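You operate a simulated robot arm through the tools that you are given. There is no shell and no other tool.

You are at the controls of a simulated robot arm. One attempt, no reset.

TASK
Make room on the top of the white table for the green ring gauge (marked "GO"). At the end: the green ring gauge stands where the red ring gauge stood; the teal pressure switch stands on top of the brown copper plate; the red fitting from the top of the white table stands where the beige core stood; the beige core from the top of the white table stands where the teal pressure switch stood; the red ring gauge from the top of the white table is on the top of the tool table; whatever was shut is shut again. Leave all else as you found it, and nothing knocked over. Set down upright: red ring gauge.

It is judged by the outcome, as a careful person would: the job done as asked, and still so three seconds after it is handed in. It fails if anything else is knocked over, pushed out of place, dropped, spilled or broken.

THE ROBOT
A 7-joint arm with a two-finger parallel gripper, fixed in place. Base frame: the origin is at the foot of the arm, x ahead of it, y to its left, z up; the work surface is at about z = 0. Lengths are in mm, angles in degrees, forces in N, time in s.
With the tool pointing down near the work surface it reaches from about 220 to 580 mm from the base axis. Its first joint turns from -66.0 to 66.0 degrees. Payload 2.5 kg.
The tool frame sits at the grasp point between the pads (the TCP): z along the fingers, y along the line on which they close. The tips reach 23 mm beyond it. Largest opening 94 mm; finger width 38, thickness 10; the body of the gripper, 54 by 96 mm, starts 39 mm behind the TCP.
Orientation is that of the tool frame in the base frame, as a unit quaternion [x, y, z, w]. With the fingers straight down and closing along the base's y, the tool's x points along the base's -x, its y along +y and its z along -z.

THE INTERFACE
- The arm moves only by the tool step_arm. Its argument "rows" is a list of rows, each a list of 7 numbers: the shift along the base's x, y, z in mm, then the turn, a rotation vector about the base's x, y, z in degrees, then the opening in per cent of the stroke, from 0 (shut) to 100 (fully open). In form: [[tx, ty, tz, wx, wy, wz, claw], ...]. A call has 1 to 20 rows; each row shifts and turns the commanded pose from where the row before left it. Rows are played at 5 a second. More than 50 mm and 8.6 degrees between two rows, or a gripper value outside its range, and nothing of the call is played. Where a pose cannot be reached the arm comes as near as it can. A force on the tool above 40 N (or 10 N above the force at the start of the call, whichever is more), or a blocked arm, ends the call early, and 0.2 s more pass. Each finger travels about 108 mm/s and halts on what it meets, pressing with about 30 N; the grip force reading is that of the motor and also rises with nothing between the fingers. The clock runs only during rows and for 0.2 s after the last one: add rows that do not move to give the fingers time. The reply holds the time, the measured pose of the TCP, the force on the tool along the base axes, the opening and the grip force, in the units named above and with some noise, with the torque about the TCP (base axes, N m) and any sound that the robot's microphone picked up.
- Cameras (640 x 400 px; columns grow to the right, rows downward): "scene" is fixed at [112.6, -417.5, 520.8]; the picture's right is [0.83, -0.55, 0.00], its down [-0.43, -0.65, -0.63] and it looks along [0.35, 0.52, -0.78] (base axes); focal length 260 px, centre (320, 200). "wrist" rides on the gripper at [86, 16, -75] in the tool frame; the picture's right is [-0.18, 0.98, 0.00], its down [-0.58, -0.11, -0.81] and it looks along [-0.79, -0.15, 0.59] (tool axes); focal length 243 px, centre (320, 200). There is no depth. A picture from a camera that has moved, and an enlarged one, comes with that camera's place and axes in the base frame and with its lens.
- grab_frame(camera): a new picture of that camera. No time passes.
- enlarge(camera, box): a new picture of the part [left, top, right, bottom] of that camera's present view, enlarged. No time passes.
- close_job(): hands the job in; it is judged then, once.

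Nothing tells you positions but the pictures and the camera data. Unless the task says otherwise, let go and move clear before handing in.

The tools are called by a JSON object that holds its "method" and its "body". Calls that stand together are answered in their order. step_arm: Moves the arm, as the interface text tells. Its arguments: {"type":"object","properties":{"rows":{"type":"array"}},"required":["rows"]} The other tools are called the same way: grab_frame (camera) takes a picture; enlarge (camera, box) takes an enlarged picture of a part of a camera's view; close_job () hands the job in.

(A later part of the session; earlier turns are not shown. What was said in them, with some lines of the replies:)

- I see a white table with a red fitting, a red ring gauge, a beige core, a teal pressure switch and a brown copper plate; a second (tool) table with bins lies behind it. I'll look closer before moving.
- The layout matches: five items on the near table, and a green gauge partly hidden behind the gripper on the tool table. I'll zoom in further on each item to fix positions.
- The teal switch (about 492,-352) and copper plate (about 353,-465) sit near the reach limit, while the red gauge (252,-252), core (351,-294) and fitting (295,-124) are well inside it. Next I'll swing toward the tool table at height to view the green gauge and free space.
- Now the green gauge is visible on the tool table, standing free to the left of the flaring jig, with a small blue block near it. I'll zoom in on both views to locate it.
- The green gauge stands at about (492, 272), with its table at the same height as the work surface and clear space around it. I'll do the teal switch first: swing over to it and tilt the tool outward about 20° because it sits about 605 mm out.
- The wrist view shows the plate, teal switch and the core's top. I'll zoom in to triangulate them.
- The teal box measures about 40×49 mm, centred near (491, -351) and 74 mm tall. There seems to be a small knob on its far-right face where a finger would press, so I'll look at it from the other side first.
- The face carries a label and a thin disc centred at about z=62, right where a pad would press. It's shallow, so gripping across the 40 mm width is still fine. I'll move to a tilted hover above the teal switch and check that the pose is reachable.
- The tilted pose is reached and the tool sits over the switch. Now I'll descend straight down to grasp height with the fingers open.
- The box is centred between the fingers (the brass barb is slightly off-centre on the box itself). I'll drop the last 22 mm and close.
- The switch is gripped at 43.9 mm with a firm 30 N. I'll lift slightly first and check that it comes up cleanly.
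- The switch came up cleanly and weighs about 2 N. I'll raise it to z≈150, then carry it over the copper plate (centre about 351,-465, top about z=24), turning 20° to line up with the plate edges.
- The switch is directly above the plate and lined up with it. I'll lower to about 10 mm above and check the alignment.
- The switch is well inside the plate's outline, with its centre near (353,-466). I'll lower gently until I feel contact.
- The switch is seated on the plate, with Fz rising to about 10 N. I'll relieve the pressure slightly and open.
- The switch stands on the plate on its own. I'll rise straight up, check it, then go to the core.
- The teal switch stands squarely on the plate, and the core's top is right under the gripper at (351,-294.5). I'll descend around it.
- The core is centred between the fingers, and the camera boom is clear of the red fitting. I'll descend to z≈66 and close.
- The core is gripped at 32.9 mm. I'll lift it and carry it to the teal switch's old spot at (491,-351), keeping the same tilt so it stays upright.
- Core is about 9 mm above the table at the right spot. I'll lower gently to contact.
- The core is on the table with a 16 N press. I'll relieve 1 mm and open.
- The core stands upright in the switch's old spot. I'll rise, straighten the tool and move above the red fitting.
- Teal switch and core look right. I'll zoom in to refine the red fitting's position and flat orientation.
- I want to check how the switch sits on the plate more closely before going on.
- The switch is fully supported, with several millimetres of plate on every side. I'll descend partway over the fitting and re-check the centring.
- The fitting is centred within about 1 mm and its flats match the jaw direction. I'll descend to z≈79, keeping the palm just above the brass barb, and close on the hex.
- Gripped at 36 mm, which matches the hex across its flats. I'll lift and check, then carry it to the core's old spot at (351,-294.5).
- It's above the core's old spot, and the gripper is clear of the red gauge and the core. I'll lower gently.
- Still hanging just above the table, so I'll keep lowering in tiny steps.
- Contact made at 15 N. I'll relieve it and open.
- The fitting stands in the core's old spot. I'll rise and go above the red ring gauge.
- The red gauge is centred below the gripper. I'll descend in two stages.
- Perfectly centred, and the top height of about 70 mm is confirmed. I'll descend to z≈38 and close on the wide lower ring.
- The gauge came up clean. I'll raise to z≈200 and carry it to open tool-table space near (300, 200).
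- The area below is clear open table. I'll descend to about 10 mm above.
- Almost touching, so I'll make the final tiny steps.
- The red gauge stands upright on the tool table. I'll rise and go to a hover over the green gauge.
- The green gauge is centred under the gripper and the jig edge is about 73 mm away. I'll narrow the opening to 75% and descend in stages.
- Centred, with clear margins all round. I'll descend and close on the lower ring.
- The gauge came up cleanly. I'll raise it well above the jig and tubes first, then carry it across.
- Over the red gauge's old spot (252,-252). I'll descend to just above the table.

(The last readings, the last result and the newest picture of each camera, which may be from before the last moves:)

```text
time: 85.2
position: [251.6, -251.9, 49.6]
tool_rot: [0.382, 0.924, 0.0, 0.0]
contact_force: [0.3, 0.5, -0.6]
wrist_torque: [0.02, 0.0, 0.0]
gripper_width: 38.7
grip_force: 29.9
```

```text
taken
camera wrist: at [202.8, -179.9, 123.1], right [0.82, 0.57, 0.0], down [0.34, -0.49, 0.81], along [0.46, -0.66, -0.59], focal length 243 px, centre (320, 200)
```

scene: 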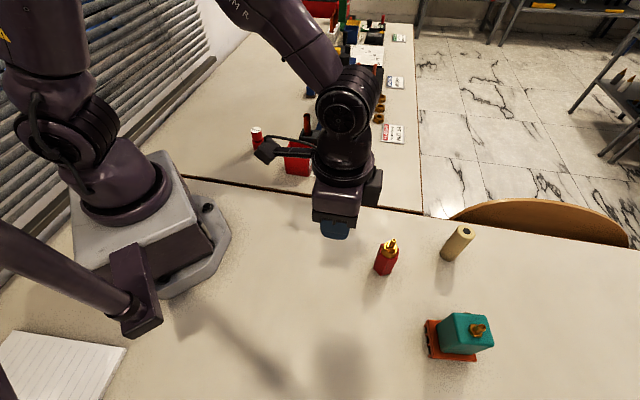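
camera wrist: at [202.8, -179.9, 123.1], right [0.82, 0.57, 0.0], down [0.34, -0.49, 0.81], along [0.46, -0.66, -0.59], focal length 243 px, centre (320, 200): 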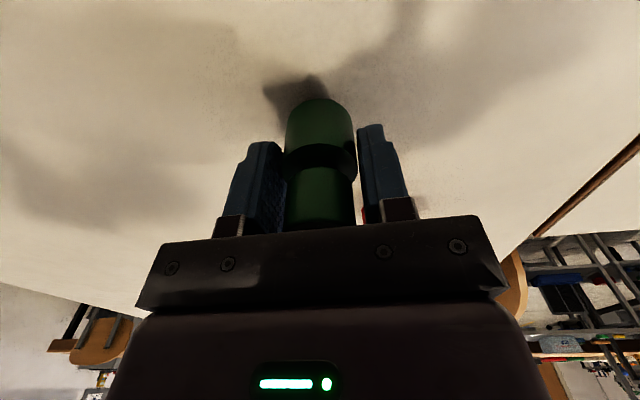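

{"method": "step_arm", "body": {"rows": [[0, 0, -3, 0, 0, 0, 0], [0, 0, -3, 0, 0, 0, 0], [0, 0, -1.5, 0, 0, 0, 0], [0, 0, -0.8, 0, 0, 0, 0], [0, 0, 0, 0, 0, 0, 0]]}}

{"method": "enlarge", "body": {"camera": "wrist", "box": [260, 70, 380, 145]}}

```text
time: 86.4
position: [252.6, -250.9, 41.7]
tool_rot: [0.381, 0.924, 0.0, 0.0]
contact_force: [0.6, 0.2, -1.8]
wrist_torque: [0.01, 0.01, 0.01]
gripper_width: 39.0
grip_force: 30.4
```

```text
5.33 times, centred on (320, 108) of wrist
camera zoom: at [203.0, -180.1, 115.0], right [0.82, 0.57, 0.0], down [0.34, -0.49, 0.81], along [0.46, -0.66, -0.59], focal length 1294 px, centre (320, 693)
```

zoom: 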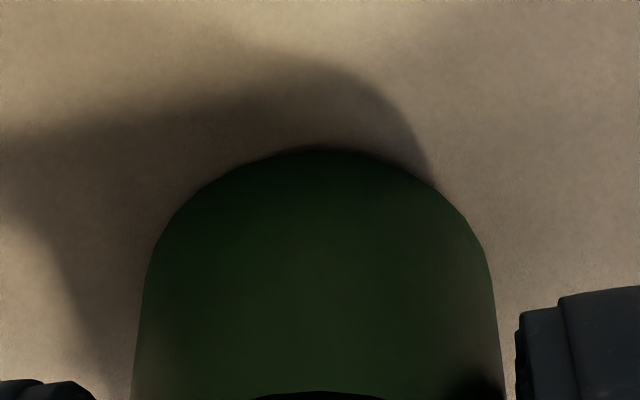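

{"method": "step_arm", "body": {"rows": [[0, 0, -0.8, 0, 0, 0, 0], [0, 0, -0.6, 0, 0, 0, 0], [0, 0, 0, 0, 0, 0, 0]]}}

```text
time: 87.2
position: [252.3, -250.4, 39.3]
tool_rot: [0.381, 0.925, 0.0, 0.0]
contact_force: [-2.3, 2.9, 8.1]
wrist_torque: [-0.03, 0.09, -0.02]
gripper_width: 38.7
grip_force: 29.7
```

Contact at about 8–10 N. I'll relieve slightly and open.

{"method": "step_arm", "body": {"rows": [[0, 0, 0.5, 0, 0, 0, 0], [0, 0, 0, 0, 0, 0, 0], [0, 0, 0, 0, 0, 0, 45], [0, 0, 0, 0, 0, 0, 52], [0, 0, 0, 0, 0, 0, 75], [0, 0, 0, 0, 0, 0, 100], [0, 0, 0, 0, 0, 0, 100]]}}

{"method": "grab_frame", "body": {"camera": "wrist"}}

```text
time: 88.8
position: [252.0, -251.9, 39.0]
tool_rot: [0.382, 0.924, 0.0, 0.0]
contact_force: [0.2, -0.1, 0.2]
wrist_torque: [-0.04, 0.02, 0.0]
gripper_width: 93.9
grip_force: 0.1
```

```text
taken
camera wrist: at [202.2, -179.9, 114.2], right [0.82, 0.57, 0.0], down [0.34, -0.49, 0.81], along [0.46, -0.66, -0.59], focal length 243 px, centre (320, 200)
```

wrist: 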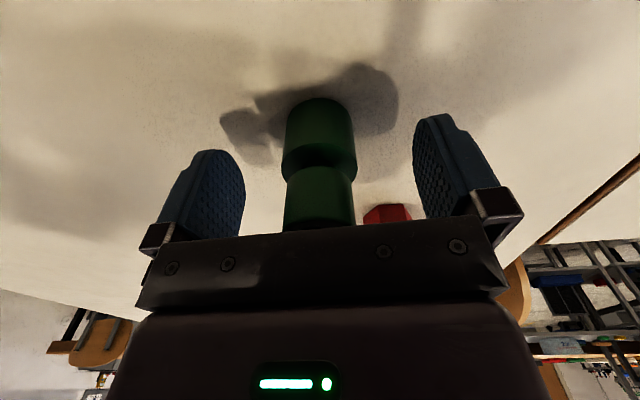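

The green gauge stands free. I'll rise straight up and back off to clear the view for a final check.

{"method": "step_arm", "body": {"rows": [[0, 0, 15, 0, 0, 0, 100], [0, 0, 35, 0, 0, 0, 100], [0, 0, 40, 0, 0, 0, 100], [0, 0, 40, 0, 0, 0, 100], [0, 0, 40, 0, 0, 0, 100], [0, 0, 40, 0, 0, 0, 100], [3, 35, 5, 0, 0, 5.5, 100], [3, 35, 5, 0, 0, 5.5, 100], [3, 35, 5, 0, 0, 5.5, 100], [3, 35, 5, 0, 0, 5.5, 100], [3, 35, 5, 0, 0, 5.5, 100], [3, 35, 5, 0, 0, 5.5, 100], [3, 35, 5, 0, 0, 5.5, 100], [3, 35, 5, 0, 0, 5.5, 100], [0, 0, 0, 0, 0, 0, 100], [0, 0, 0, 0, 0, 0, 100]]}}

{"method": "grab_frame", "body": {"camera": "scene"}}

{"method": "enlarge", "body": {"camera": "scene", "box": [300, 200, 520, 370]}}

{"method": "enlarge", "body": {"camera": "scene", "box": [220, 10, 440, 200]}}

```text
time: 92.2
position: [277.1, 28.7, 289.7]
tool_rot: [0.007, 1.0, 0.0, 0.0]
contact_force: [1.3, -0.2, -0.3]
wrist_torque: [0.01, 0.01, 0.02]
gripper_width: 93.9
grip_force: 0.1
```

```text
taken
```

scene: 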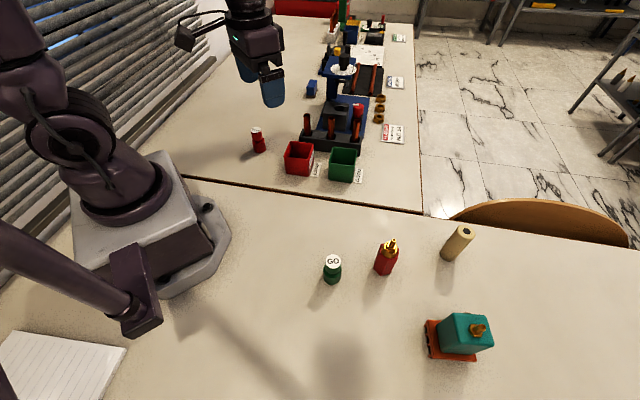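

```text
2.35 times, centred on (410, 285) of scene
camera zoom: at [112.6, -417.5, 520.8], right [0.83, -0.55, 0.0], down [-0.43, -0.65, -0.63], along [0.35, 0.52, -0.78], focal length 611 px, centre (108, 0)
```

zoom: 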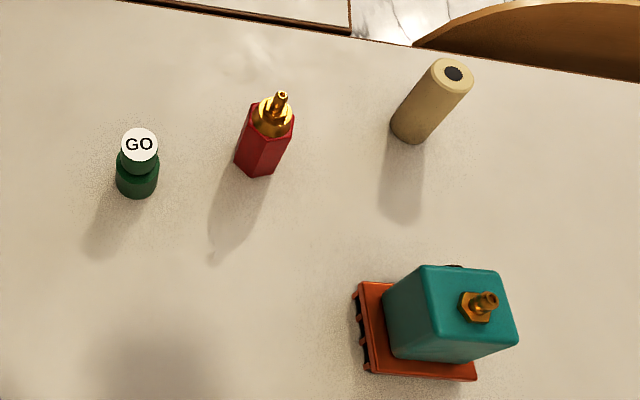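

```text
2.11 times, centred on (330, 105) of scene
camera zoom: at [112.6, -417.5, 520.8], right [0.83, -0.55, 0.0], down [-0.43, -0.65, -0.63], along [0.35, 0.52, -0.78], focal length 547 px, centre (299, 400)
```

zoom: 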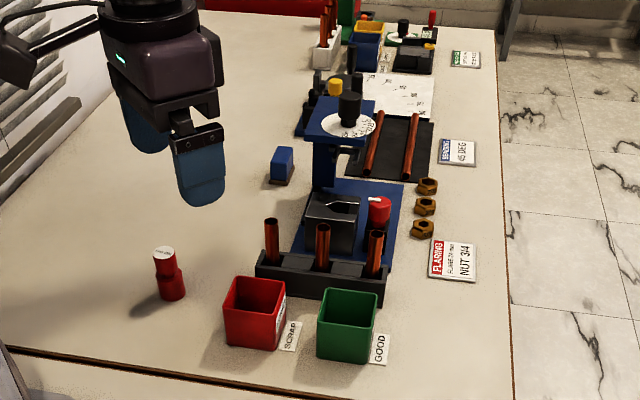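

Everything is in place. The GO gauge is where the red one stood, the fitting is where the core stood, and the core is where the switch stood. The switch is on the plate, which hasn't moved, and the red NO GO gauge is upright on the tool table. Nothing was opened and the arm is clear, so I'm handing in.

{"method": "close_job", "body": {}}

```text
The job is handed in.
```

I've handed the job in with everything placed as asked, checked in the last scene pictures before the hand-in. I haven't seen a verdict.

| Item | Where it stands now |
|---|---|
| Green ring gauge ("GO") | The red ring gauge's old spot on the white table |
| Teal pressure switch | On top of the brown copper plate, fully supported but a few millimetres off its centre |
| Red fitting | The beige core's old spot |
| Beige core | The teal switch's old spot |
| Red ring gauge ("NO GO") | Upright on open space on the tool table |

The copper plate did not move. Nothing was knocked over, and everything else I could see looked as I found it. I opened nothing, so there was nothing to shut again. The gripper is empty and raised clear of everything.
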